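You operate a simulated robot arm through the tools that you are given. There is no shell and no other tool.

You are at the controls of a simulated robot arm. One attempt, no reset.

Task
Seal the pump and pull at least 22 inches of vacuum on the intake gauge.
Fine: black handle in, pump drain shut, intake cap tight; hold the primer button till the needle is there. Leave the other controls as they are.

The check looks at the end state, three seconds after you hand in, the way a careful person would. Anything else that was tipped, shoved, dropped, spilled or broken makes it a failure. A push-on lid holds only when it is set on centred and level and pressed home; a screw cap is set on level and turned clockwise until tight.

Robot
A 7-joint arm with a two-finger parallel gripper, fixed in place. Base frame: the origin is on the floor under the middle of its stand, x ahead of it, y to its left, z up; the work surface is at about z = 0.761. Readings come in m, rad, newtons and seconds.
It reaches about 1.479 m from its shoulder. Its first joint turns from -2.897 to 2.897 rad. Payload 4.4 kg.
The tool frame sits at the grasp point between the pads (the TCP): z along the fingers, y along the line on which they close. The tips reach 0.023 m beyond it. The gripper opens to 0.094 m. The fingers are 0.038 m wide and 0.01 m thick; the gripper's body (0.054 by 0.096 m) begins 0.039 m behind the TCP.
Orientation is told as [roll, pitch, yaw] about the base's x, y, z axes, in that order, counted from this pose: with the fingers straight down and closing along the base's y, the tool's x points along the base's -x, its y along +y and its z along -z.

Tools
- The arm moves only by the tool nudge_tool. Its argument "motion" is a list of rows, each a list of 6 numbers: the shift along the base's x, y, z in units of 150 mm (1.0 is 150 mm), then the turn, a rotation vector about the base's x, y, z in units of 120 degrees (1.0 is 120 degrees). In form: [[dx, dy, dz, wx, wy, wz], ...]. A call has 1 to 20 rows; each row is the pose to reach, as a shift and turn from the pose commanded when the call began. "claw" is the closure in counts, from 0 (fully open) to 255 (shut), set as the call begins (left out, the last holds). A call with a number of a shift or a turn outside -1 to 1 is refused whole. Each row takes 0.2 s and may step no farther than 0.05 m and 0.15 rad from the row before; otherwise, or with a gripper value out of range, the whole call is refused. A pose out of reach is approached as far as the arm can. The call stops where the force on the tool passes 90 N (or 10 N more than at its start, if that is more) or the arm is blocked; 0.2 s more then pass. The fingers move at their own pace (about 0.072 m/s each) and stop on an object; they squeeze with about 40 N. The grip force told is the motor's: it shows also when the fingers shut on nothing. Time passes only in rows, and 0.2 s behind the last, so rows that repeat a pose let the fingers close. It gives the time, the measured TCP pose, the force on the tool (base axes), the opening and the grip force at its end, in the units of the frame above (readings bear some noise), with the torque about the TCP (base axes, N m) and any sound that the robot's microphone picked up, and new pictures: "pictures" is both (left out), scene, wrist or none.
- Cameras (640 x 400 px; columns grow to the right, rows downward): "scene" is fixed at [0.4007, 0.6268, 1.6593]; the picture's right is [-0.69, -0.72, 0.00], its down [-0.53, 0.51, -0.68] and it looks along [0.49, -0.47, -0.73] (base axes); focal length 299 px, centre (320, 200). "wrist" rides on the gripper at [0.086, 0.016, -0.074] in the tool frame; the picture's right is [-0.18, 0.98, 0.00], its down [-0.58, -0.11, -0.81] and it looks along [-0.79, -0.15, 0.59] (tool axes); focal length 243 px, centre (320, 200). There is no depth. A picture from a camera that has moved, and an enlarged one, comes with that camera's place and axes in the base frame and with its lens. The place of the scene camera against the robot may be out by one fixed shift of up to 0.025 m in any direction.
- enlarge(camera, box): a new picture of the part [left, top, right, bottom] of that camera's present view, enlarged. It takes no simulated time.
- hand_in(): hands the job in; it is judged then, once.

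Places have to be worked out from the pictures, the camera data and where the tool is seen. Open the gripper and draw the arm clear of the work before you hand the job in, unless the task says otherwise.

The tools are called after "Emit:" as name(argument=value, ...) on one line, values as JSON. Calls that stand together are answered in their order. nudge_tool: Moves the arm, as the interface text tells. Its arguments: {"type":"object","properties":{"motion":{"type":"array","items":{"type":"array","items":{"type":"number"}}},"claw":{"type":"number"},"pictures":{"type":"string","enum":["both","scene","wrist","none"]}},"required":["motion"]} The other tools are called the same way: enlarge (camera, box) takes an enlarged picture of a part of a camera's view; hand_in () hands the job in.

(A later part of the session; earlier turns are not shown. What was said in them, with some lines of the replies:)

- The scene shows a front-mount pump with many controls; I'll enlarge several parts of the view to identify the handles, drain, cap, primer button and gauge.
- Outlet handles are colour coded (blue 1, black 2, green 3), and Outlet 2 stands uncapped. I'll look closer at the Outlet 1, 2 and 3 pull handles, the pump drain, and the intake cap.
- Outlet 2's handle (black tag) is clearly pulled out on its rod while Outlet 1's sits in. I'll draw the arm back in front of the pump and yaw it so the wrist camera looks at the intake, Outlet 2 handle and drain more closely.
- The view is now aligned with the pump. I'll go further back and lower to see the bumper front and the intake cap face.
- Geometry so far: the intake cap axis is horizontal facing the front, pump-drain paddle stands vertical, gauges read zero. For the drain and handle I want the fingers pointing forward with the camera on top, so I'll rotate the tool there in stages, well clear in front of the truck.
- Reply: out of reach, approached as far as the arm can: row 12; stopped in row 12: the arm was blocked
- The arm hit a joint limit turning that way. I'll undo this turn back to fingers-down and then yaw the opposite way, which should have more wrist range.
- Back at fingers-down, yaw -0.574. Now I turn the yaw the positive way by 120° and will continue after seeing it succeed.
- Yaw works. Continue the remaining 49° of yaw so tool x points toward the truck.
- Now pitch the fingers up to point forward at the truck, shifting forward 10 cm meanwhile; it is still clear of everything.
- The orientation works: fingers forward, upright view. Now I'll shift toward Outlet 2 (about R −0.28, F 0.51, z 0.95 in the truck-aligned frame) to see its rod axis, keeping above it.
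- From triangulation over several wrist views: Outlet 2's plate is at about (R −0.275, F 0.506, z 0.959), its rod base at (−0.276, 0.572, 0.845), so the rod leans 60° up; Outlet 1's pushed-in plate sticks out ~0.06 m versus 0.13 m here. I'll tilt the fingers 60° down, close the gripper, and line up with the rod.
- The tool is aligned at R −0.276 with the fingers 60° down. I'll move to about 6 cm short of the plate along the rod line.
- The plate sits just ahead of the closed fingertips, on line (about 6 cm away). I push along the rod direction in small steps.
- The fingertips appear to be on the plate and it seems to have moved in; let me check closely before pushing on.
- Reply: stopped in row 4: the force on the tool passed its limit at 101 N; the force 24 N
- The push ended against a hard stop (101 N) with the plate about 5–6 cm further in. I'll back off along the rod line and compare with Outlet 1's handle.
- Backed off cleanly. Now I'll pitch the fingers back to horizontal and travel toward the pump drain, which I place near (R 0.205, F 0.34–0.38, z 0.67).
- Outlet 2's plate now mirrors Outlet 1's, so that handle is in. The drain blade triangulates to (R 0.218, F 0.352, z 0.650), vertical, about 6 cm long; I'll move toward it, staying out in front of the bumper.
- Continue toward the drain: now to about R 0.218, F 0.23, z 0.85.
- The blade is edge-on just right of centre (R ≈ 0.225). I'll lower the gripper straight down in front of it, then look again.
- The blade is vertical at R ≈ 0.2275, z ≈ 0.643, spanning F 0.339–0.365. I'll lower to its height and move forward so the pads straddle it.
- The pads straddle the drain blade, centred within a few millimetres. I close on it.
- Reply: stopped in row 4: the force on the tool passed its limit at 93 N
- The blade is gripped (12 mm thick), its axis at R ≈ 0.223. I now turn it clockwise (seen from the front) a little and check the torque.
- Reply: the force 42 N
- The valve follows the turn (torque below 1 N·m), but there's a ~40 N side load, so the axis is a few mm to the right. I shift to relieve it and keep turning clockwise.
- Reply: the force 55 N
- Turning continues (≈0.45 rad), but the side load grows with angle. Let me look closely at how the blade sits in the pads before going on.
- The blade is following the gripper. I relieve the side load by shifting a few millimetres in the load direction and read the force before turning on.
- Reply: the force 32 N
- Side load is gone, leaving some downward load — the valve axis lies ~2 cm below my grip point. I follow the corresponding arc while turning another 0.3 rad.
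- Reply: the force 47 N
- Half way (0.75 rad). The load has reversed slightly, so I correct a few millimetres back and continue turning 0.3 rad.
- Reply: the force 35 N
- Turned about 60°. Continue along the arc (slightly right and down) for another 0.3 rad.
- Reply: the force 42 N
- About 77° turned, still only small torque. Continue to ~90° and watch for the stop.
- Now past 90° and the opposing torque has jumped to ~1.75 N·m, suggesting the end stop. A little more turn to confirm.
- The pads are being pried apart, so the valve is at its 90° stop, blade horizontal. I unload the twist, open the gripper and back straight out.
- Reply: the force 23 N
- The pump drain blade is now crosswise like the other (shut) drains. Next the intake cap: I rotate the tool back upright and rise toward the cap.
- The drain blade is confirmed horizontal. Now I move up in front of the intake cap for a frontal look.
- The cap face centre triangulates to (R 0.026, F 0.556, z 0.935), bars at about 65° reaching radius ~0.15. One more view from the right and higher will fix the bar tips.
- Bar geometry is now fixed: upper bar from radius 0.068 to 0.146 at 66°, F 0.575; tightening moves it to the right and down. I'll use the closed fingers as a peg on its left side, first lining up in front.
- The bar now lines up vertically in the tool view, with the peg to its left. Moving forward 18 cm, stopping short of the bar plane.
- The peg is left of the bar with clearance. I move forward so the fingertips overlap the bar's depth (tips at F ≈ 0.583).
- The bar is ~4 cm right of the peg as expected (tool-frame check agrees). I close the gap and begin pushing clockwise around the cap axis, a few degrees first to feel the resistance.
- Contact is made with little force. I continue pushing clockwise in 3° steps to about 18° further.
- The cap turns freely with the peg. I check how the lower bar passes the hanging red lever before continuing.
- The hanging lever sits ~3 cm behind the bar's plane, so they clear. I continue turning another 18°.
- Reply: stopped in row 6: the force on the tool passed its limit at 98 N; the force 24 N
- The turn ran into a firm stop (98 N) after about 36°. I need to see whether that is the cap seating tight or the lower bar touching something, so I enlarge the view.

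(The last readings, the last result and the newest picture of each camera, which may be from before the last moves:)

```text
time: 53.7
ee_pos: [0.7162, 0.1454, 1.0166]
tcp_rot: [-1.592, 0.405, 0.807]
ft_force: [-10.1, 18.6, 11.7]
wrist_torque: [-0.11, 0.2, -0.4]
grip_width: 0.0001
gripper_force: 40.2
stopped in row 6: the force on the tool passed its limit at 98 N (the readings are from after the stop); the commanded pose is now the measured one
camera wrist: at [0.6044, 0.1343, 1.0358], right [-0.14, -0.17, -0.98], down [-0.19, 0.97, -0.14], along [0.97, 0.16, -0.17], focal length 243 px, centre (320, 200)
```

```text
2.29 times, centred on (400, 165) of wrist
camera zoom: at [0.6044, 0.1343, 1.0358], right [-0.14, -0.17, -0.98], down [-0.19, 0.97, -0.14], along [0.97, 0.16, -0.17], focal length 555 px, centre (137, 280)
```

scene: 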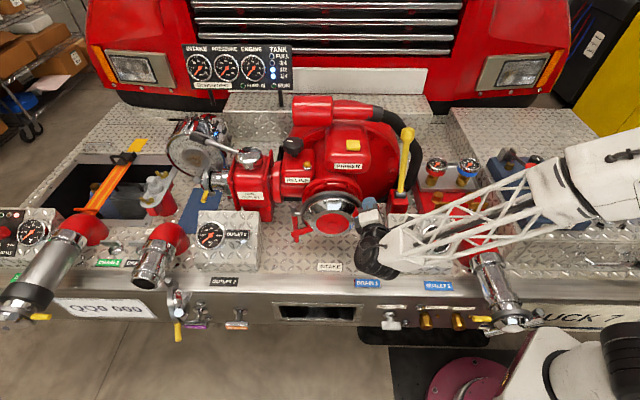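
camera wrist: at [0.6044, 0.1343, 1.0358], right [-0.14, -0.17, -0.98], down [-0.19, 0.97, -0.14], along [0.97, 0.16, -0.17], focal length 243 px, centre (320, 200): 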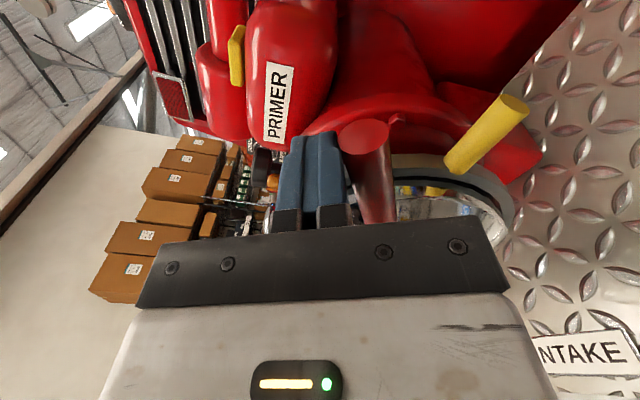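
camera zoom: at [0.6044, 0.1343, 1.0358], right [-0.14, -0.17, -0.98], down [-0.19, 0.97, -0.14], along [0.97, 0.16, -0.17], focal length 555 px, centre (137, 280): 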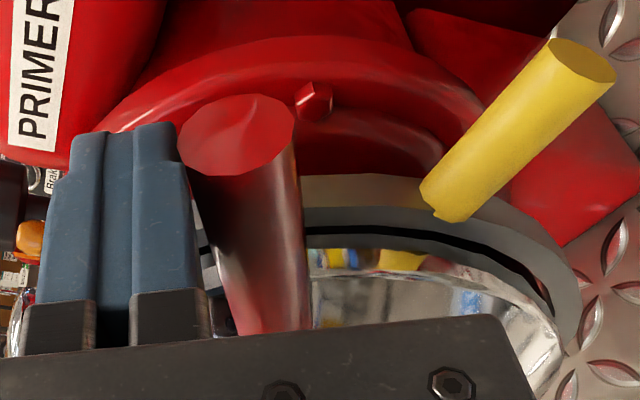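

The bar passes in front of the lever without touching it; it stands now at about 27°, i.e. ~39° turned. I push again gently to test whether this is a rigid stop.

Emit:
nudge_tool(motion=[[-0.0031, -0.0033, -0.0089, 0, 0, 0], [-0.0063, -0.0065, -0.0178, 0, 0, 0], [-0.0094, -0.0098, -0.0267, 0, 0, 0], [-0.0126, -0.0131, -0.0356, 0, 0, 0], [-0.0157, -0.0164, -0.0445, 0, 0, 0], [-0.0188, -0.0197, -0.0534, 0, 0, 0]], pictures="wrist")

```text
time: 54.7
ee_pos: [0.7185, 0.1467, 1.0183]
tcp_rot: [-1.595, 0.401, 0.808]
ft_force: [-12.3, 21.4, 13.5]
wrist_torque: [-0.12, 0.21, -0.5]
grip_width: 0.0
gripper_force: 39.6
stopped in row 4: the force on the tool passed its limit at 95 N (the readings are from after the stop); the commanded pose is now the measured one
camera wrist: at [0.6044, 0.1338, 1.0353], right [-0.13, -0.17, -0.98], down [-0.19, 0.97, -0.14], along [0.97, 0.17, -0.16], focal length 243 px, centre (320, 200)
```

wrist: 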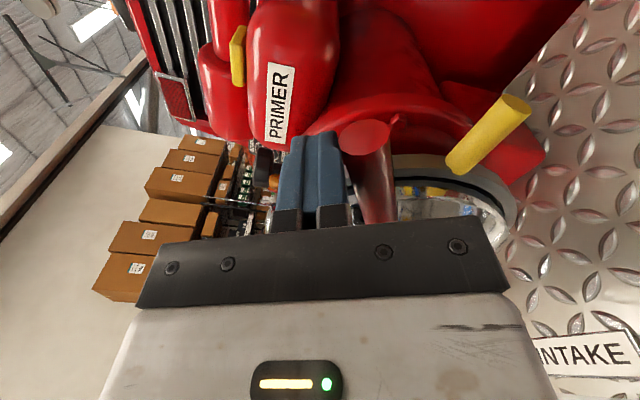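

It is rigid: no further motion at 95 N. To be sure the push is square on the bar, I re-seat the peg slightly deeper and aligned with the bar, then push once more.

Emit:
nudge_tool(motion=[[0.0208, 0.0217, 0.0593, 0, 0, 0], [0.0042, 0.0043, 0.0713, -0.0227, 0.0218, 0], [0.0427, -0.0327, 0.0713, -0.0227, 0.0218, 0], [0.0307, -0.0453, 0.036, -0.0227, 0.0218, 0], [0.022, -0.054, 0.012, -0.0227, 0.0218, 0], [0.018, -0.058, 0.0, -0.0227, 0.0218, 0], [0.0133, -0.063, -0.012, -0.0227, 0.0218, 0], [0.0093, -0.0673, -0.024, -0.0227, 0.0218, 0]], pictures="wrist")

```text
time: 56.5
ee_pos: [0.7214, 0.1378, 1.0204]
tcp_rot: [-1.6, 0.456, 0.806]
ft_force: [4.0, 7.3, 10.5]
wrist_torque: [-0.06, 0.1, -0.07]
grip_width: 0.0
gripper_force: 39.6
stopped in row 8: the force on the tool passed its limit at 95 N (the readings are from after the stop); the commanded pose is now the measured one
camera wrist: at [0.6094, 0.126, 1.0427], right [-0.16, -0.22, -0.96], down [-0.2, 0.96, -0.18], along [0.97, 0.16, -0.2], focal length 243 px, centre (320, 200)
```

wrist: 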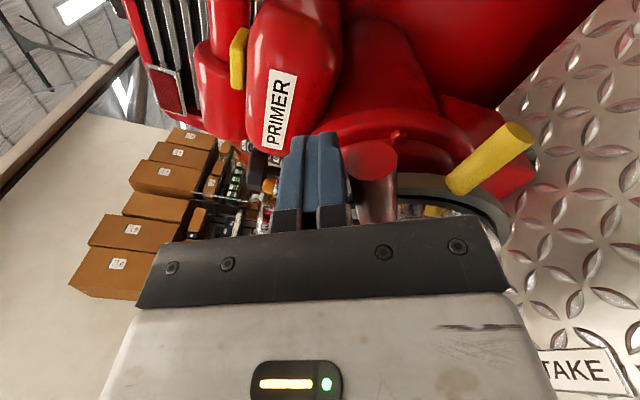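

The bar is hard against its tight stop (another 95 N with no motion). I back the peg off the bar and withdraw straight out.

Emit:
nudge_tool(motion=[[0.0314, 0.0327, 0.089, 0, 0, 0], [0.0628, 0.0655, 0.178, 0, 0, 0], [-0.118, 0.2385, 0.178, 0, 0, 0], [-0.3, 0.41, 0.178, 0, 0, 0], [-0.48, 0.585, 0.178, 0, 0, 0], [-0.66, 0.757, 0.178, 0, 0, 0]], pictures="both")

```text
time: 57.9
ee_pos: [0.6222, 0.2497, 1.0474]
tcp_rot: [-1.6, 0.458, 0.806]
ft_force: [0.5, 0.2, -0.3]
wrist_torque: [-0.02, 0.03, 0.01]
grip_width: 0.0001
gripper_force: 40.0
camera wrist: at [0.5095, 0.2391, 1.0701], right [-0.17, -0.22, -0.96], down [-0.2, 0.96, -0.18], along [0.97, 0.16, -0.2], focal length 243 px, centre (320, 200)
```

scene: 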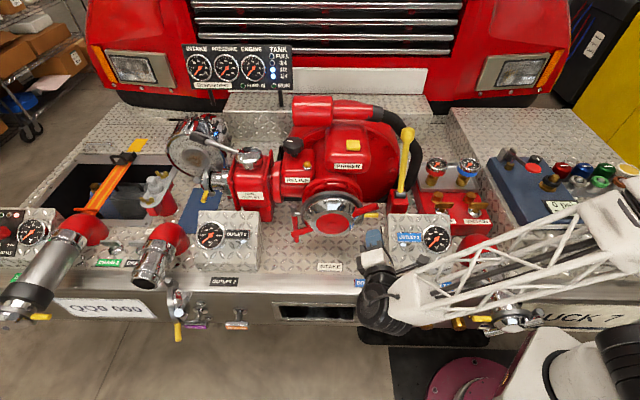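
wrist: 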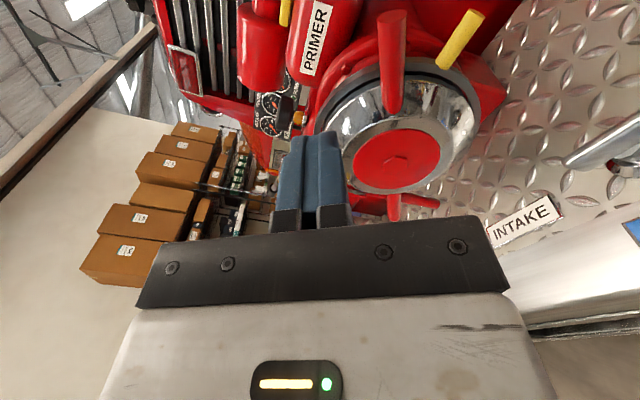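

Emit:
enlarge(camera="scene", box=[280, 170, 400, 255])

Emit:
enlarge(camera="scene", box=[310, 110, 390, 180])

Emit:
enlarge(camera="wrist", box=[300, 0, 500, 200])

```text
4.71 times, centred on (340, 212) of scene
camera zoom: at [0.4007, 0.6268, 1.6593], right [-0.69, -0.72, 0.0], down [-0.53, 0.51, -0.68], along [0.49, -0.47, -0.73], focal length 1407 px, centre (226, 141)
```

zoom: 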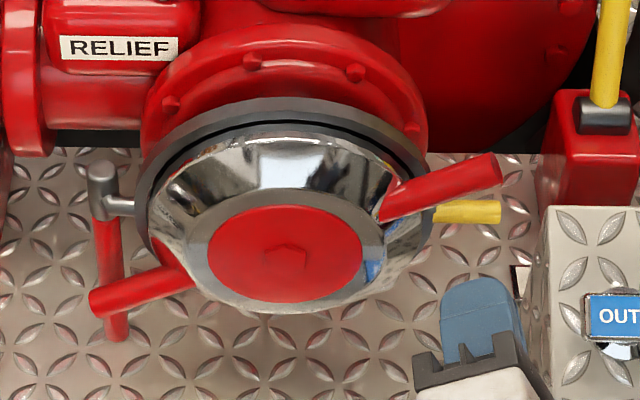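

```text
5.71 times, centred on (350, 145) of scene
camera zoom: at [0.4007, 0.6268, 1.6593], right [-0.69, -0.72, 0.0], down [-0.53, 0.51, -0.68], along [0.49, -0.47, -0.73], focal length 1709 px, centre (149, 514)
```

zoom: 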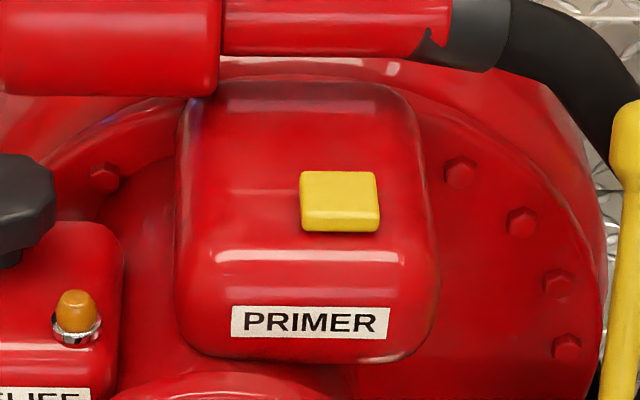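

```text
2.00 times, centred on (400, 100) of wrist
camera zoom: at [0.5095, 0.2391, 1.0701], right [-0.17, -0.22, -0.96], down [-0.2, 0.96, -0.18], along [0.97, 0.16, -0.2], focal length 485 px, centre (160, 400)
```

zoom: 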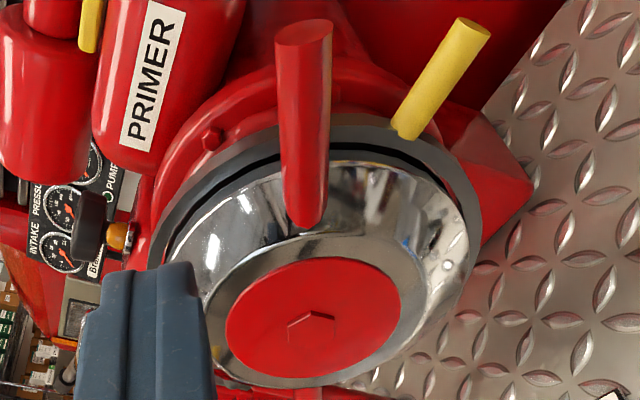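

The cap has turned to its stop and sits square. The primer button triangulates to (R 0.086, F 0.73, z 1.10). I roll the tool upright again and raise it.

Emit:
nudge_tool(motion=[[0, 0, 0.125, -0.0479, 0.046, 0], [0, 0, 0.25, -0.0959, 0.0919, 0], [0, 0, 0.375, -0.1438, 0.1379, 0], [0, 0, 0.5, -0.1918, 0.1839, 0], [0, 0, 0.625, -0.2397, 0.2298, 0], [0, 0, 0.75, -0.2876, 0.2758, 0], [0, 0, 0.875, -0.3356, 0.3217, 0], [0, 0, 1.0, -0.3835, 0.3677, 0]], pictures="both")

```text
time: 59.7
ee_pos: [0.6229, 0.2492, 1.1953]
tcp_rot: [1.383, 1.567, -2.494]
ft_force: [-0.1, -0.8, 0.3]
wrist_torque: [-0.02, -0.02, 0.0]
grip_width: 0.0003
gripper_force: 40.2
camera wrist: at [0.5564, 0.2877, 1.2831], right [-0.66, -0.73, -0.18], down [-0.53, 0.62, -0.58], along [0.54, -0.29, -0.79], focal length 243 px, centre (320, 200)
```

scene: 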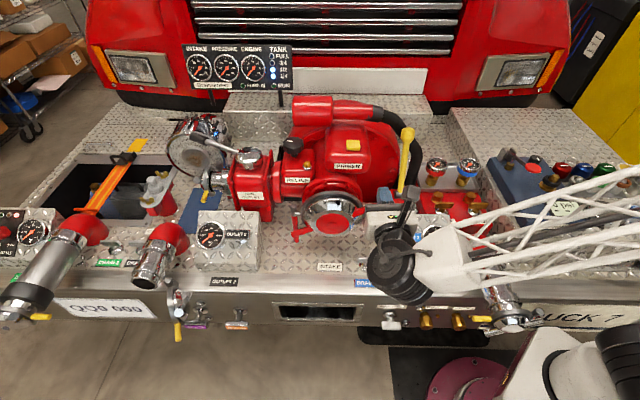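
wrist: 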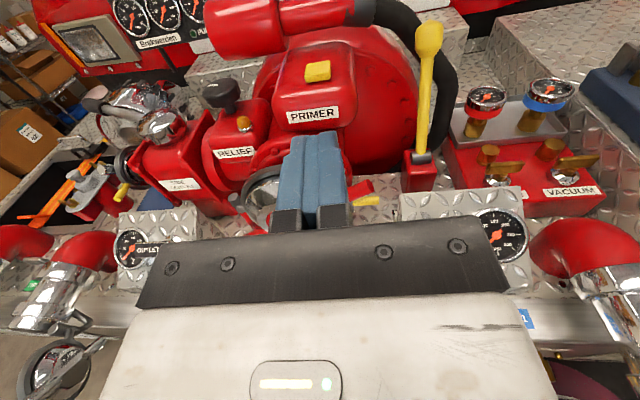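

Emit:
enlarge(camera="wrist", box=[250, 30, 380, 140])

Emit:
enlarge(camera="wrist", box=[90, 0, 230, 70])

```text
3.64 times, centred on (315, 85) of wrist
camera zoom: at [0.5564, 0.2877, 1.2831], right [-0.66, -0.73, -0.18], down [-0.53, 0.62, -0.58], along [0.54, -0.29, -0.79], focal length 882 px, centre (338, 618)
```

zoom: 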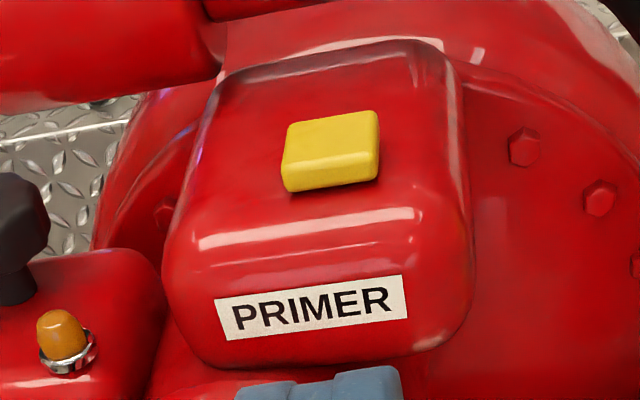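

```text
4.57 times, centred on (160, 35) of wrist
camera zoom: at [0.5564, 0.2877, 1.2831], right [-0.66, -0.73, -0.18], down [-0.53, 0.62, -0.58], along [0.54, -0.29, -0.79], focal length 1109 px, centre (1051, 954)
```

zoom: 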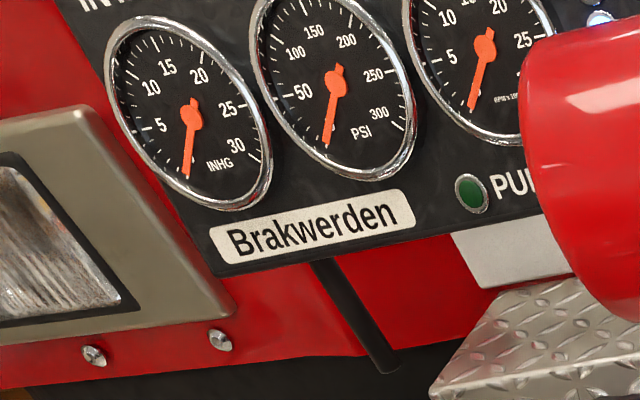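

The button is a ~4 cm square with a level top, centred near (R 0.088, F 0.728, z 1.104); the intake gauge is visible at zero. I turn the fingers straight down while rising and moving forward.

Emit:
nudge_tool(motion=[[0.04, -0.038, 0.067, 0.0433, 0.0451, 0], [0.08, -0.077, 0.133, 0.0865, 0.0902, 0], [0.12, -0.115, 0.2, 0.1298, 0.1353, 0], [0.16, -0.154, 0.267, 0.173, 0.1803, 0], [0.2, -0.192, 0.333, 0.2163, 0.2254, 0], [0.24, -0.23, 0.4, 0.2595, 0.2705, 0], [0.281, -0.269, 0.467, 0.3028, 0.3156, 0], [0.321, -0.307, 0.533, 0.346, 0.3607, 0], [0.361, -0.346, 0.6, 0.3893, 0.4058, 0], [0.401, -0.384, 0.667, 0.4325, 0.4508, 0], [0.441, -0.423, 0.733, 0.4758, 0.4959, 0], [0.481, -0.461, 0.8, 0.519, 0.541, 0]], pictures="both")

```text
time: 62.3
ee_pos: [0.695, 0.1814, 1.3164]
tcp_rot: [-0.032, -0.001, 2.377]
ft_force: [-0.1, -0.8, 0.0]
wrist_torque: [0.04, -0.02, -0.02]
grip_width: 0.0
gripper_force: 40.1
camera wrist: at [0.7455, 0.1071, 1.3905], right [-0.81, -0.58, -0.03], down [-0.36, 0.46, 0.81], along [-0.46, 0.67, -0.59], focal length 243 px, centre (320, 200)
```

scene: 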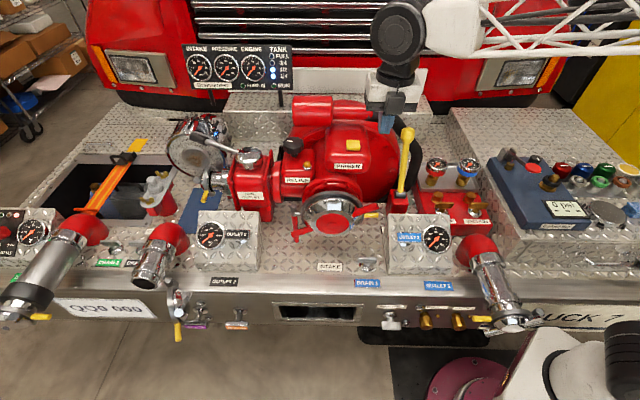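
wrist: 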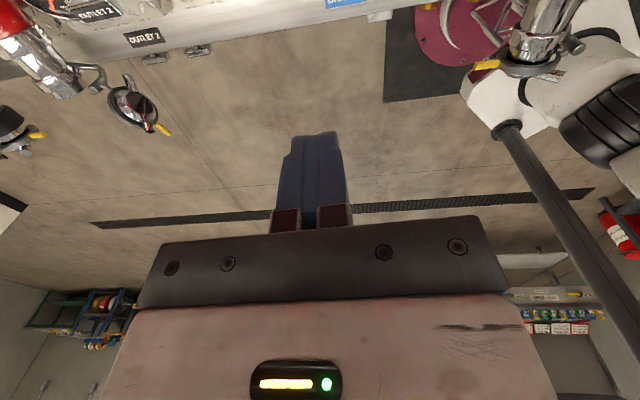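

Fingers point straight down. Now I travel forward to above the button at z 1.316.

Emit:
nudge_tool(motion=[[0.17, -0.122, 0, 0.004, 0, 0], [0.341, -0.244, 0, 0.0076, 0, 0], [0.511, -0.365, 0, 0.0115, 0, 0], [0.682, -0.487, 0, 0.0153, 0, 0]], pictures="none")

Emit:
nudge_tool(motion=[[0.152, -0.108, 0, 0, 0, 0], [0.303, -0.217, 0, 0, 0, 0], [0.455, -0.325, 0, 0, 0, 0], [0.455, -0.325, -0.25, 0, 0, 0], [0.455, -0.325, -0.5, 0, 0, 0]], pictures="both")

```text
time: 63.3
ee_pos: [0.7979, 0.1093, 1.3182]
tcp_rot: [-0.054, -0.022, 2.377]
ft_force: [0.4, 0.1, -0.8]
wrist_torque: [0.01, 0.02, 0.0]
grip_width: 0.0
gripper_force: 40.1
```

```text
time: 64.5
ee_pos: [0.8668, 0.0577, 1.241]
tcp_rot: [-0.054, -0.021, 2.378]
ft_force: [0.2, 0.7, 0.2]
wrist_torque: [0.01, -0.04, 0.01]
grip_width: 0.0
gripper_force: 40.0
camera wrist: at [0.9169, -0.0181, 1.3127], right [-0.81, -0.58, -0.05], down [-0.36, 0.44, 0.82], along [-0.46, 0.69, -0.57], focal length 243 px, centre (320, 200)
```

scene: 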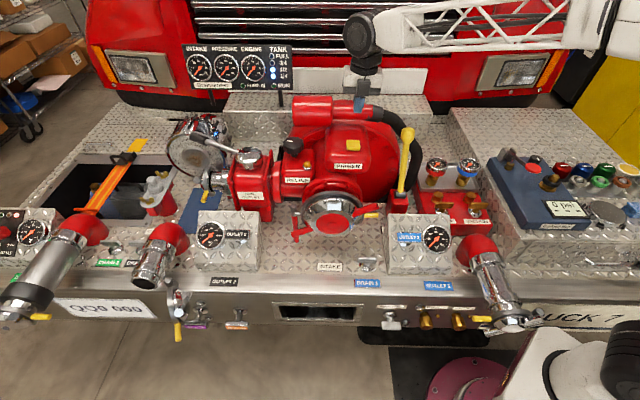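
wrist: 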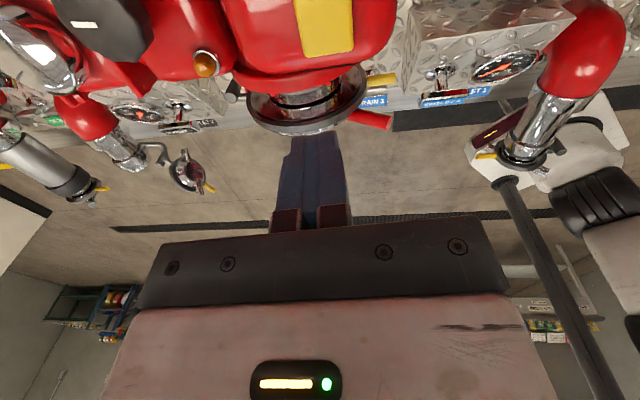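

Emit:
enlarge(camera="wrist", box=[240, 0, 420, 120])

Emit:
enlarge(camera="scene", box=[310, 80, 410, 180])

```text
3.33 times, centred on (330, 60) of wrist
camera zoom: at [0.9169, -0.0181, 1.3127], right [-0.81, -0.58, -0.05], down [-0.36, 0.44, 0.82], along [-0.46, 0.69, -0.57], focal length 809 px, centre (287, 667)
```

zoom: 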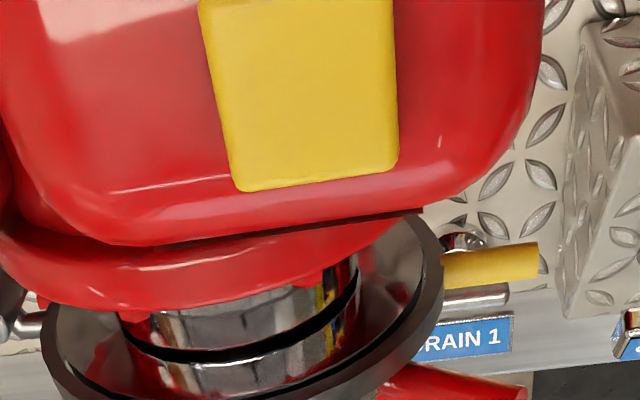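

```text
4.00 times, centred on (360, 130) of scene
camera zoom: at [0.4007, 0.6268, 1.6593], right [-0.69, -0.72, 0.0], down [-0.53, 0.51, -0.68], along [0.49, -0.47, -0.73], focal length 1196 px, centre (160, 480)
```

zoom: 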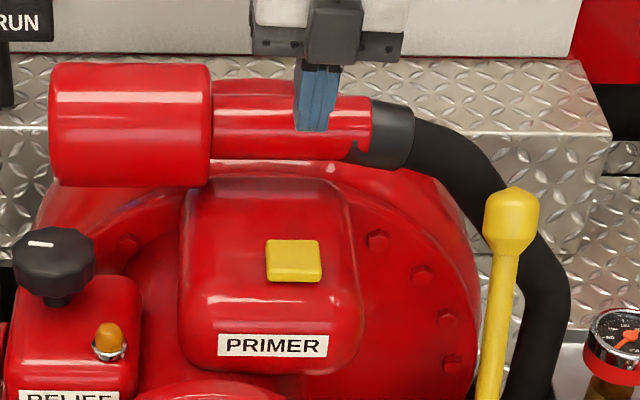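

From this close view the button's front edge is at F ≈ 0.726, so its centre is ≈ 0.744. I level the tool, shift forward 12 mm, and descend to just above the button.

Emit:
nudge_tool(motion=[[0.029, -0.028, -0.15, -0.0128, 0.0053, 0], [0.058, -0.055, -0.3, -0.0255, 0.0106, 0], [0.058, -0.055, -0.45, -0.0255, 0.0106, 0], [0.058, -0.055, -0.55, -0.0255, 0.0106, 0], [0.058, -0.055, -0.64, -0.0255, 0.0106, 0]], pictures="both")

```text
time: 65.7
ee_pos: [0.8759, 0.051, 1.146]
tcp_rot: [0.0, 0.0, 2.377]
ft_force: [-0.1, -0.9, 0.3]
wrist_torque: [-0.01, 0.03, -0.03]
grip_width: 0.0
gripper_force: 39.9
camera wrist: at [0.9255, -0.0205, 1.2207], right [-0.81, -0.58, 0.0], down [-0.34, 0.48, 0.81], along [-0.47, 0.66, -0.59], focal length 243 px, centre (320, 200)
```

scene: 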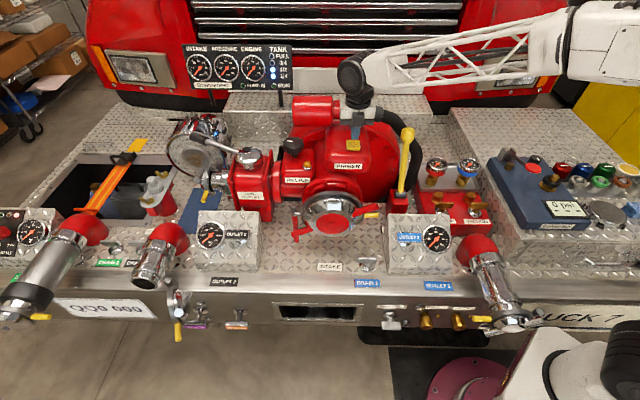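
wrist: 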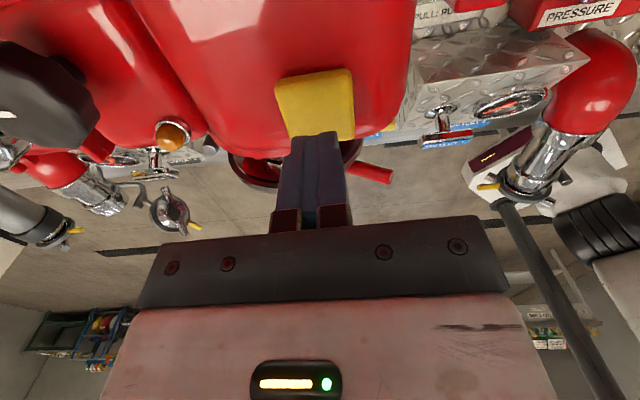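

Emit:
enlarge(camera="wrist", box=[240, 50, 390, 200])

Emit:
enlarge(camera="scene", box=[310, 90, 400, 180])

Emit:
enlarge(camera="scene", box=[180, 40, 260, 90])

```text
2.67 times, centred on (315, 125) of wrist
camera zoom: at [0.9255, -0.0205, 1.2207], right [-0.81, -0.58, 0.0], down [-0.34, 0.48, 0.81], along [-0.47, 0.66, -0.59], focal length 647 px, centre (333, 400)
```

zoom: 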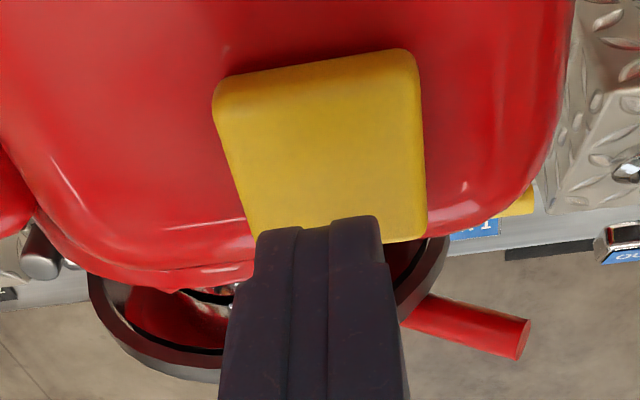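

```text
4.44 times, centred on (355, 135) of scene
camera zoom: at [0.4007, 0.6268, 1.6593], right [-0.69, -0.72, 0.0], down [-0.53, 0.51, -0.68], along [0.49, -0.47, -0.73], focal length 1329 px, centre (164, 489)
```

zoom: 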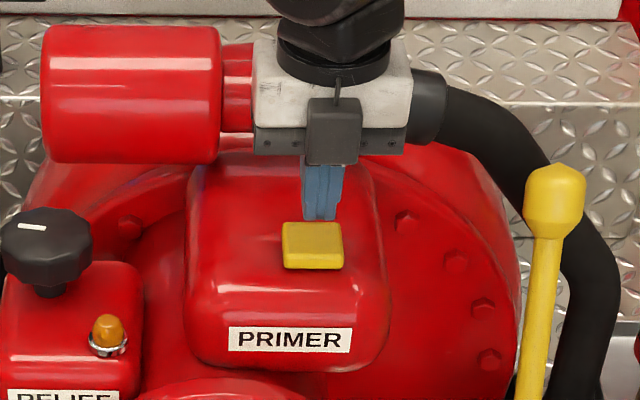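

```text
8.00 times, centred on (220, 65) of scene
camera zoom: at [0.4007, 0.6268, 1.6593], right [-0.69, -0.72, 0.0], down [-0.53, 0.51, -0.68], along [0.49, -0.47, -0.73], focal length 2392 px, centre (1120, 1280)
```

zoom: 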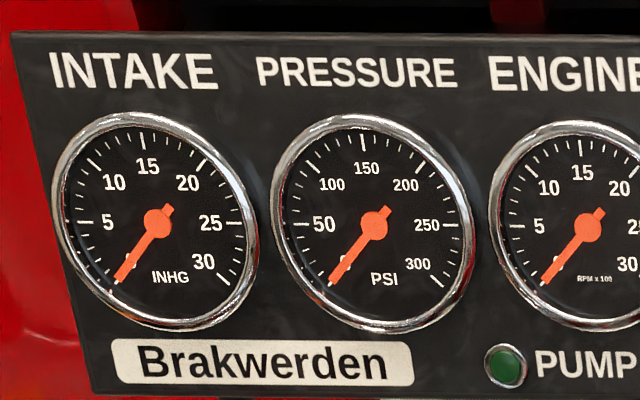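

The button spans R 0.072–0.107, F 0.728–0.770; I'm 7 mm short of its middle. I centre on it and come down slowly to contact.

Emit:
nudge_tool(motion=[[0.027, -0.044, 0, 0, 0, 0], [0.027, -0.044, -0.05, 0, 0, 0], [0.027, -0.044, -0.09, 0, 0, 0], [0.027, -0.044, -0.107, 0, 0, 0], [0.027, -0.044, -0.12, 0, 0, 0], [0.027, -0.044, -0.133, 0, 0, 0]], pictures="both")

Emit:
enlarge(camera="scene", box=[180, 40, 260, 90])

```text
time: 67.1
ee_pos: [0.8771, 0.0449, 1.1258]
tcp_rot: [-0.001, 0.0, 2.379]
ft_force: [-0.6, 0.2, 1.6]
wrist_torque: [0.05, 0.0, -0.01]
grip_width: 0.0001
gripper_force: 39.6
camera wrist: at [0.9295, -0.0271, 1.2006], right [-0.81, -0.58, 0.0], down [-0.34, 0.48, 0.81], along [-0.47, 0.66, -0.59], focal length 243 px, centre (320, 200)
```

scene: 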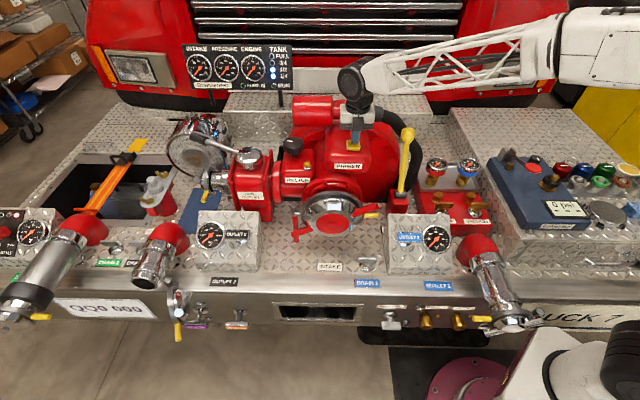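
wrist: 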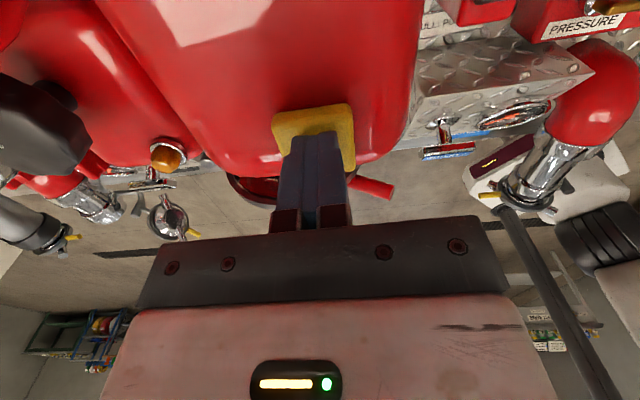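

```text
8.00 times, centred on (220, 65) of scene
camera zoom: at [0.4007, 0.6268, 1.6593], right [-0.69, -0.72, 0.0], down [-0.53, 0.51, -0.68], along [0.49, -0.47, -0.73], focal length 2392 px, centre (1120, 1280)
```

zoom: 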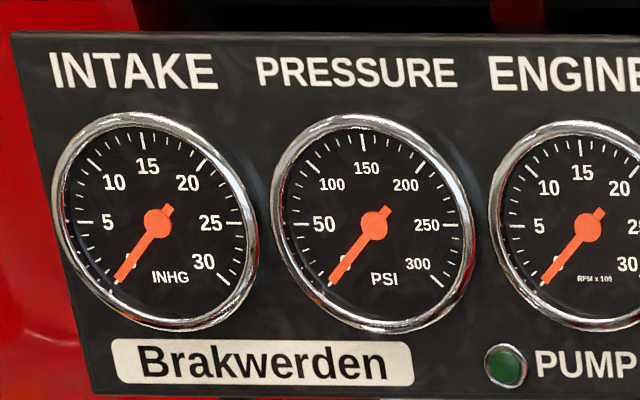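

The fingertips sit over the button, just touching (1.6 N). I press down in 1.5 mm steps and watch force, sound and the gauge.

Emit:
nudge_tool(motion=[[0, 0, -0.01, 0, 0, 0], [0, 0, -0.02, 0, 0, 0], [0, 0, -0.03, 0, 0, 0], [0, 0, -0.04, 0, 0, 0]], pictures="scene")

Emit:
enlarge(camera="scene", box=[180, 40, 260, 90])

```text
time: 68.1
ee_pos: [0.8777, 0.0442, 1.1197]
tcp_rot: [0.0, 0.0, 2.377]
ft_force: [-1.1, 0.2, 1.2]
wrist_torque: [-0.01, 0.01, -0.02]
grip_width: 0.0001
gripper_force: 40.3
heard: click
```

scene: 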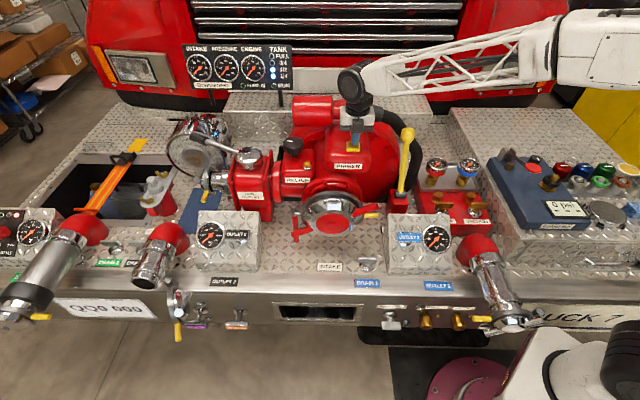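

```text
8.00 times, centred on (220, 65) of scene
camera zoom: at [0.4007, 0.6268, 1.6593], right [-0.69, -0.72, 0.0], down [-0.53, 0.51, -0.68], along [0.49, -0.47, -0.73], focal length 2392 px, centre (1120, 1280)
```

zoom: 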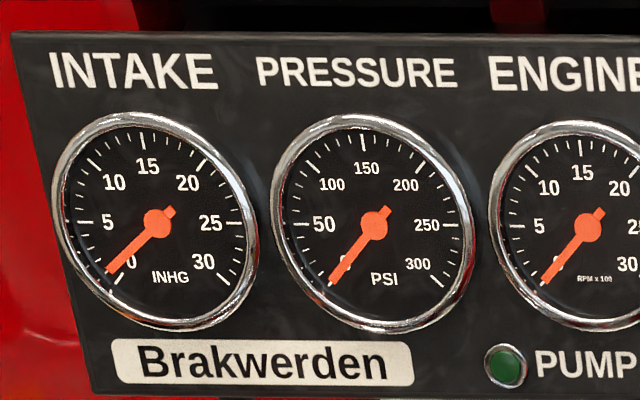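

A click was heard and the intake needle has begun to rise. I press 1 mm further for margin and hold for 4 s.

Emit:
nudge_tool(motion=[[0, 0, -0.007, 0, 0, 0], [0, 0, -0.007, 0, 0, 0], [0, 0, -0.007, 0, 0, 0], [0, 0, -0.007, 0, 0, 0], [0, 0, -0.007, 0, 0, 0], [0, 0, -0.007, 0, 0, 0], [0, 0, -0.007, 0, 0, 0], [0, 0, -0.007, 0, 0, 0], [0, 0, -0.007, 0, 0, 0], [0, 0, -0.007, 0, 0, 0], [0, 0, -0.007, 0, 0, 0], [0, 0, -0.007, 0, 0, 0], [0, 0, -0.007, 0, 0, 0], [0, 0, -0.007, 0, 0, 0], [0, 0, -0.007, 0, 0, 0], [0, 0, -0.007, 0, 0, 0], [0, 0, -0.007, 0, 0, 0], [0, 0, -0.007, 0, 0, 0], [0, 0, -0.007, 0, 0, 0], [0, 0, -0.007, 0, 0, 0]], pictures="scene")

Emit:
enlarge(camera="scene", box=[180, 40, 260, 90])

```text
time: 72.3
ee_pos: [0.8778, 0.0445, 1.1182]
tcp_rot: [0.0, 0.0, 2.377]
ft_force: [-0.4, 0.0, 1.8]
wrist_torque: [-0.03, -0.01, -0.01]
grip_width: 0.0001
gripper_force: 39.5
```

scene: 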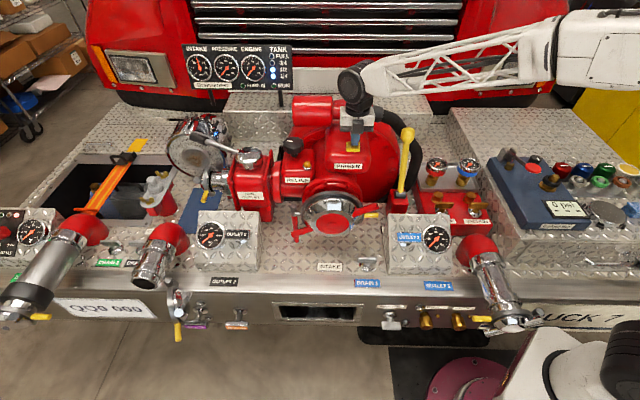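

```text
8.00 times, centred on (220, 65) of scene
camera zoom: at [0.4007, 0.6268, 1.6593], right [-0.69, -0.72, 0.0], down [-0.53, 0.51, -0.68], along [0.49, -0.47, -0.73], focal length 2392 px, centre (1120, 1280)
```

zoom: 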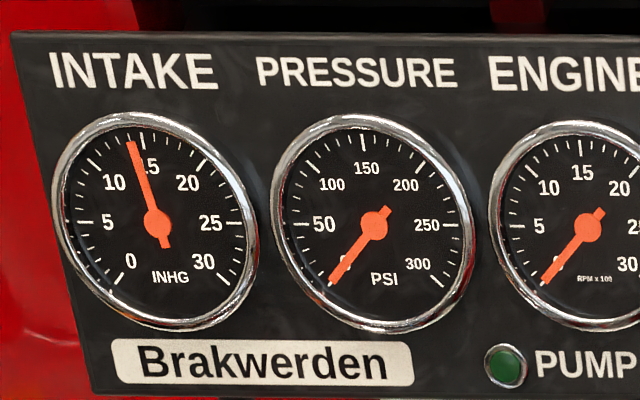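

The needle is at about 14 inHg after 4 s. I keep holding.

Emit:
nudge_tool(motion=[[0, 0, 0, 0, 0, 0], [0, 0, 0, 0, 0, 0], [0, 0, 0, 0, 0, 0], [0, 0, 0, 0, 0, 0], [0, 0, 0, 0, 0, 0], [0, 0, 0, 0, 0, 0], [0, 0, 0, 0, 0, 0], [0, 0, 0, 0, 0, 0], [0, 0, 0, 0, 0, 0], [0, 0, 0, 0, 0, 0], [0, 0, 0, 0, 0, 0], [0, 0, 0, 0, 0, 0], [0, 0, 0, 0, 0, 0], [0, 0, 0, 0, 0, 0], [0, 0, 0, 0, 0, 0], [0, 0, 0, 0, 0, 0], [0, 0, 0, 0, 0, 0], [0, 0, 0, 0, 0, 0], [0, 0, 0, 0, 0, 0], [0, 0, 0, 0, 0, 0]], pictures="scene")

Emit:
enlarge(camera="scene", box=[180, 40, 260, 90])

```text
time: 76.5
ee_pos: [0.8773, 0.0442, 1.1176]
tcp_rot: [-0.002, 0.001, 2.377]
ft_force: [-0.4, 0.1, 1.9]
wrist_torque: [0.0, -0.02, 0.01]
grip_width: 0.0
gripper_force: 40.0
```

scene: 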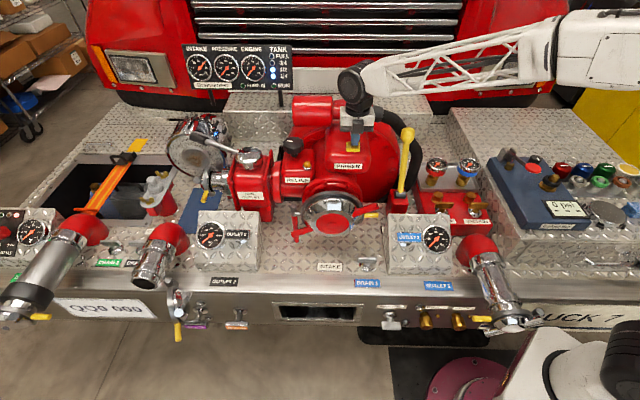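

```text
8.00 times, centred on (220, 65) of scene
camera zoom: at [0.4007, 0.6268, 1.6593], right [-0.69, -0.72, 0.0], down [-0.53, 0.51, -0.68], along [0.49, -0.47, -0.73], focal length 2392 px, centre (1120, 1280)
```

zoom: 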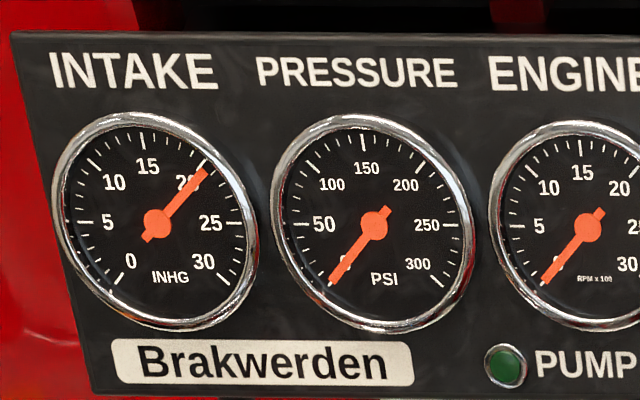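

About 20 inHg now. Holding on to get comfortably beyond 22.

Emit:
nudge_tool(motion=[[0, 0, 0, 0, 0, 0], [0, 0, 0, 0, 0, 0], [0, 0, 0, 0, 0, 0], [0, 0, 0, 0, 0, 0], [0, 0, 0, 0, 0, 0], [0, 0, 0, 0, 0, 0], [0, 0, 0, 0, 0, 0], [0, 0, 0, 0, 0, 0], [0, 0, 0, 0, 0, 0], [0, 0, 0, 0, 0, 0], [0, 0, 0, 0, 0, 0], [0, 0, 0, 0, 0, 0], [0, 0, 0, 0, 0, 0], [0, 0, 0, 0, 0, 0], [0, 0, 0, 0, 0, 0], [0, 0, 0, 0, 0, 0], [0, 0, 0, 0, 0, 0], [0, 0, 0, 0, 0, 0], [0, 0, 0, 0, 0, 0], [0, 0, 0, 0, 0, 0]], pictures="scene")

Emit:
enlarge(camera="scene", box=[180, 40, 260, 90])

```text
time: 80.7
ee_pos: [0.8777, 0.0451, 1.1171]
tcp_rot: [-0.001, 0.001, 2.377]
ft_force: [-0.1, 0.3, 1.4]
wrist_torque: [0.0, -0.02, 0.0]
grip_width: 0.0001
gripper_force: 39.7
```

scene: 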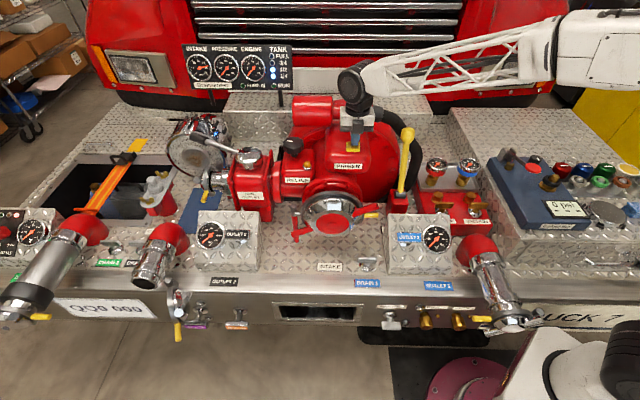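

```text
8.00 times, centred on (220, 65) of scene
camera zoom: at [0.4007, 0.6268, 1.6593], right [-0.69, -0.72, 0.0], down [-0.53, 0.51, -0.68], along [0.49, -0.47, -0.73], focal length 2392 px, centre (1120, 1280)
```

zoom: 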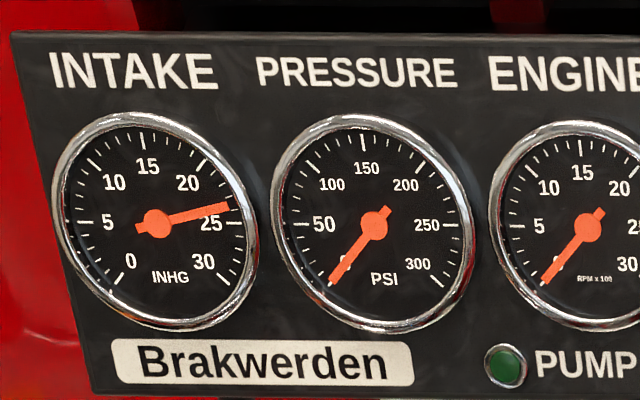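

About 23.8 inHg, past 22. I hold 4 s more for margin before releasing.

Emit:
nudge_tool(motion=[[0, 0, 0, 0, 0, 0], [0, 0, 0, 0, 0, 0], [0, 0, 0, 0, 0, 0], [0, 0, 0, 0, 0, 0], [0, 0, 0, 0, 0, 0], [0, 0, 0, 0, 0, 0], [0, 0, 0, 0, 0, 0], [0, 0, 0, 0, 0, 0], [0, 0, 0, 0, 0, 0], [0, 0, 0, 0, 0, 0], [0, 0, 0, 0, 0, 0], [0, 0, 0, 0, 0, 0], [0, 0, 0, 0, 0, 0], [0, 0, 0, 0, 0, 0], [0, 0, 0, 0, 0, 0], [0, 0, 0, 0, 0, 0], [0, 0, 0, 0, 0, 0], [0, 0, 0, 0, 0, 0], [0, 0, 0, 0, 0, 0], [0, 0, 0, 0, 0, 0]], pictures="scene")

Emit:
enlarge(camera="scene", box=[180, 40, 260, 90])

```text
time: 84.9
ee_pos: [0.8788, 0.0446, 1.1181]
tcp_rot: [0.0, 0.0, 2.377]
ft_force: [0.4, 0.2, 1.6]
wrist_torque: [0.0, 0.01, -0.02]
grip_width: 0.0002
gripper_force: 39.8
```

scene: 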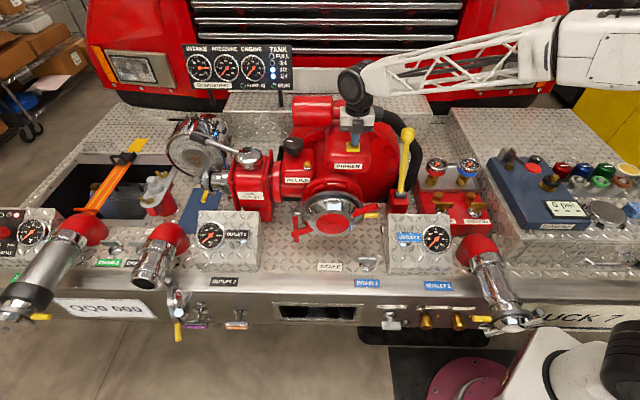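

```text
8.00 times, centred on (220, 65) of scene
camera zoom: at [0.4007, 0.6268, 1.6593], right [-0.69, -0.72, 0.0], down [-0.53, 0.51, -0.68], along [0.49, -0.47, -0.73], focal length 2392 px, centre (1120, 1280)
```

zoom: 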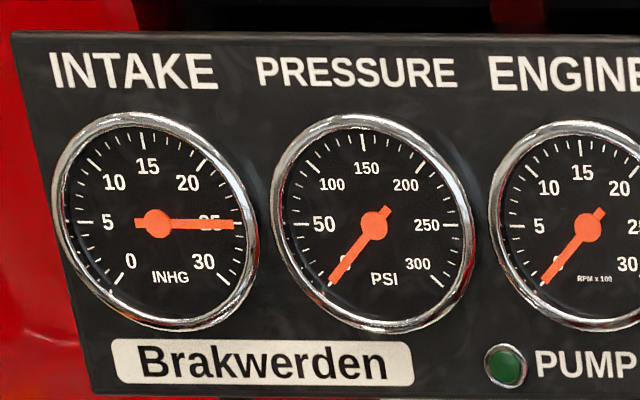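

The gauge reads 25 inHg. I lift straight up off the button and check that the vacuum holds.

Emit:
nudge_tool(motion=[[0, 0, 0.1, 0, 0, 0], [0, 0, 0.33, 0, 0, 0], [0, 0, 0.6, 0, 0, 0], [0, 0, 0.8, 0, 0, 0], [0, 0, 1.0, 0, 0, 0]], pictures="scene")

Emit:
enlarge(camera="scene", box=[180, 40, 260, 90])

```text
time: 86.1
ee_pos: [0.8793, 0.0435, 1.2671]
tcp_rot: [0.002, -0.002, 2.376]
ft_force: [-0.2, 0.2, -0.7]
wrist_torque: [0.02, 0.02, 0.0]
grip_width: 0.0
gripper_force: 40.3
```

scene: 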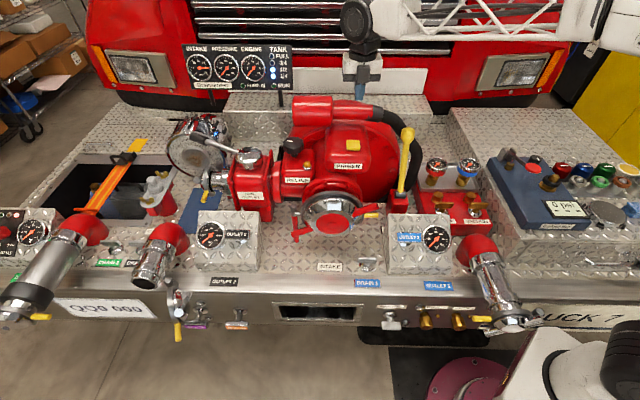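

```text
8.00 times, centred on (220, 65) of scene
camera zoom: at [0.4007, 0.6268, 1.6593], right [-0.69, -0.72, 0.0], down [-0.53, 0.51, -0.68], along [0.49, -0.47, -0.73], focal length 2392 px, centre (1120, 1280)
```

zoom: 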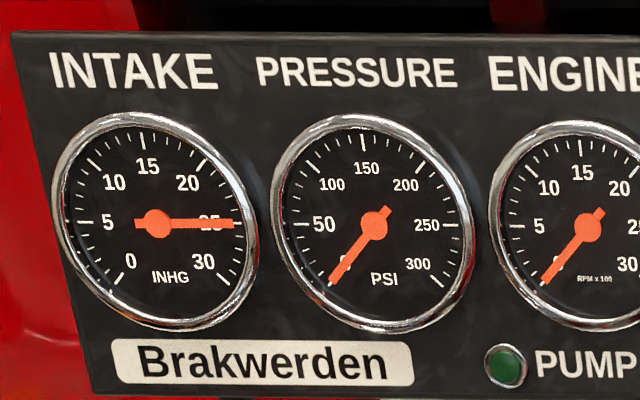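

The needle stays at 25 after release. I open the gripper and draw the arm up and back, clear of the work.

Emit:
nudge_tool(motion=[[0, 0, 0.3, 0, 0, 0], [-0.19, 0.18, 0.5, 0, 0, 0], [-0.38, 0.37, 0.667, 0, 0, 0], [-0.57, 0.55, 0.667, 0, 0, 0], [-0.76, 0.74, 0.667, 0, 0, 0], [-0.96, 0.92, 0.667, 0, 0, 0], [-0.96, 0.92, 0.667, 0, 0, 0], [-0.96, 0.92, 0.667, 0, 0, 0], [-0.96, 0.92, 0.667, 0, 0, 0], [-0.96, 0.92, 0.667, 0, 0, 0], [-0.96, 0.92, 0.667, 0, 0, 0]], claw=0, pictures="both")

Emit:
enlarge(camera="scene", box=[180, 40, 260, 90])

Emit:
enlarge(camera="scene", box=[190, 110, 420, 260])

Emit:
enlarge(camera="scene", box=[160, 250, 480, 350])

```text
time: 88.5
ee_pos: [0.7362, 0.1846, 1.3684]
tcp_rot: [0.0, -0.001, 2.377]
ft_force: [0.5, -0.2, 0.6]
wrist_torque: [0.01, 0.03, 0.0]
grip_width: 0.0942
gripper_force: 0.0
camera wrist: at [0.7878, 0.1122, 1.4431], right [-0.81, -0.58, 0.0], down [-0.34, 0.48, 0.81], along [-0.47, 0.66, -0.59], focal length 243 px, centre (320, 200)
```

scene: 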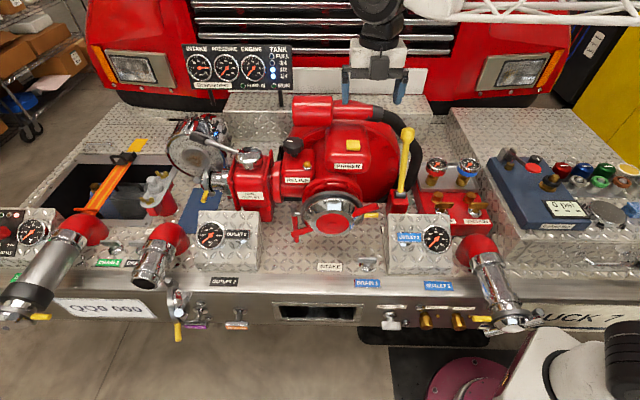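
wrist: 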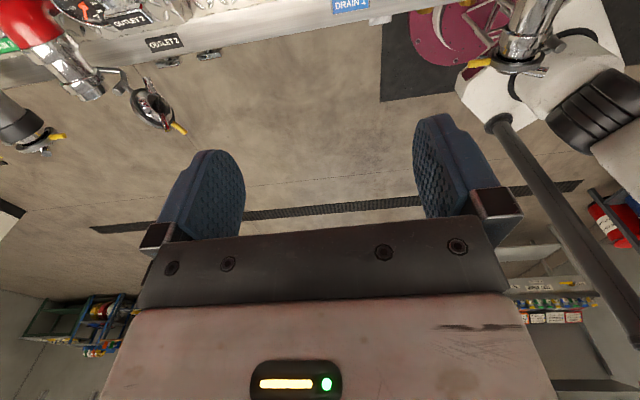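

```text
8.00 times, centred on (220, 65) of scene
camera zoom: at [0.4007, 0.6268, 1.6593], right [-0.69, -0.72, 0.0], down [-0.53, 0.51, -0.68], along [0.49, -0.47, -0.73], focal length 2392 px, centre (1120, 1280)
```

zoom: 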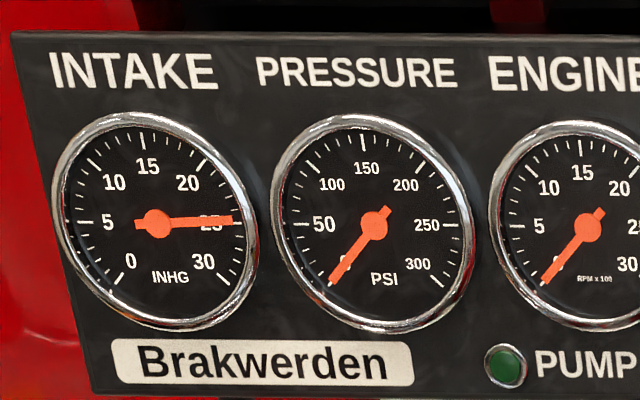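

```text
2.67 times, centred on (305, 185) of scene
camera zoom: at [0.4007, 0.6268, 1.6593], right [-0.69, -0.72, 0.0], down [-0.53, 0.51, -0.68], along [0.49, -0.47, -0.73], focal length 798 px, centre (360, 240)
```

zoom: 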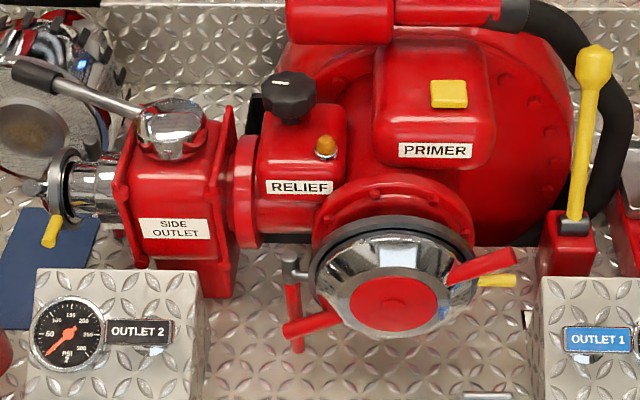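

```text
2.00 times, centred on (320, 300) of scene
camera zoom: at [0.4007, 0.6268, 1.6593], right [-0.69, -0.72, 0.0], down [-0.53, 0.51, -0.68], along [0.49, -0.47, -0.73], focal length 598 px, centre (320, 0)
```

zoom: 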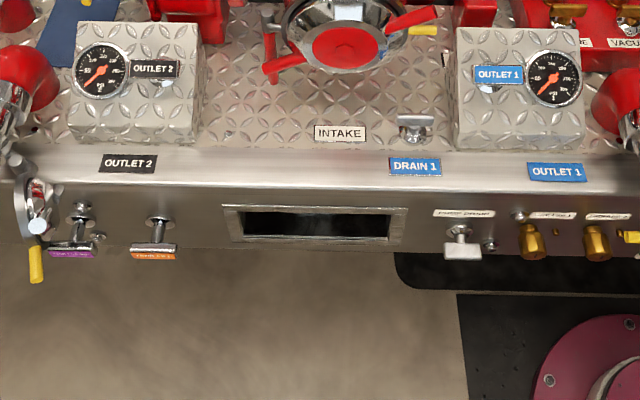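

The needle reads about 24.8 inHg, with only a very slow drop since I released the button. Outlet 2's handle is in, the pump drain is crosswise, and the intake cap is tight. The other controls are as they were, the gripper is open and the arm is clear, so I hand in.

Emit:
hand_in()

```text
The job is handed in.
```

The pump is sealed and the intake gauge shows about 24.8 inches of vacuum, above the 22 you asked for. I've handed the job in but got no result back.

- **Black handle:** I took this to be Outlet 2's pull handle, because of its black tag, because it was pulled out, and because that outlet has no cap on. I pushed it in to its stop, and it now sits level with Outlet 1's.
- **Pump drain:** I turned it 90° clockwise to its stop. The handle now lies crosswise, like the other drains.
- **Intake cap:** I turned it about 39° clockwise until it would not move under roughly 95 N.
- **Primer:** I held the yellow button for about 17 seconds, until the gauge read 25. In the few seconds after release it slipped only slightly, to about 24.8.

I saw no change in the other controls and nothing knocked or moved. The gripper is open and the arm is drawn clear.
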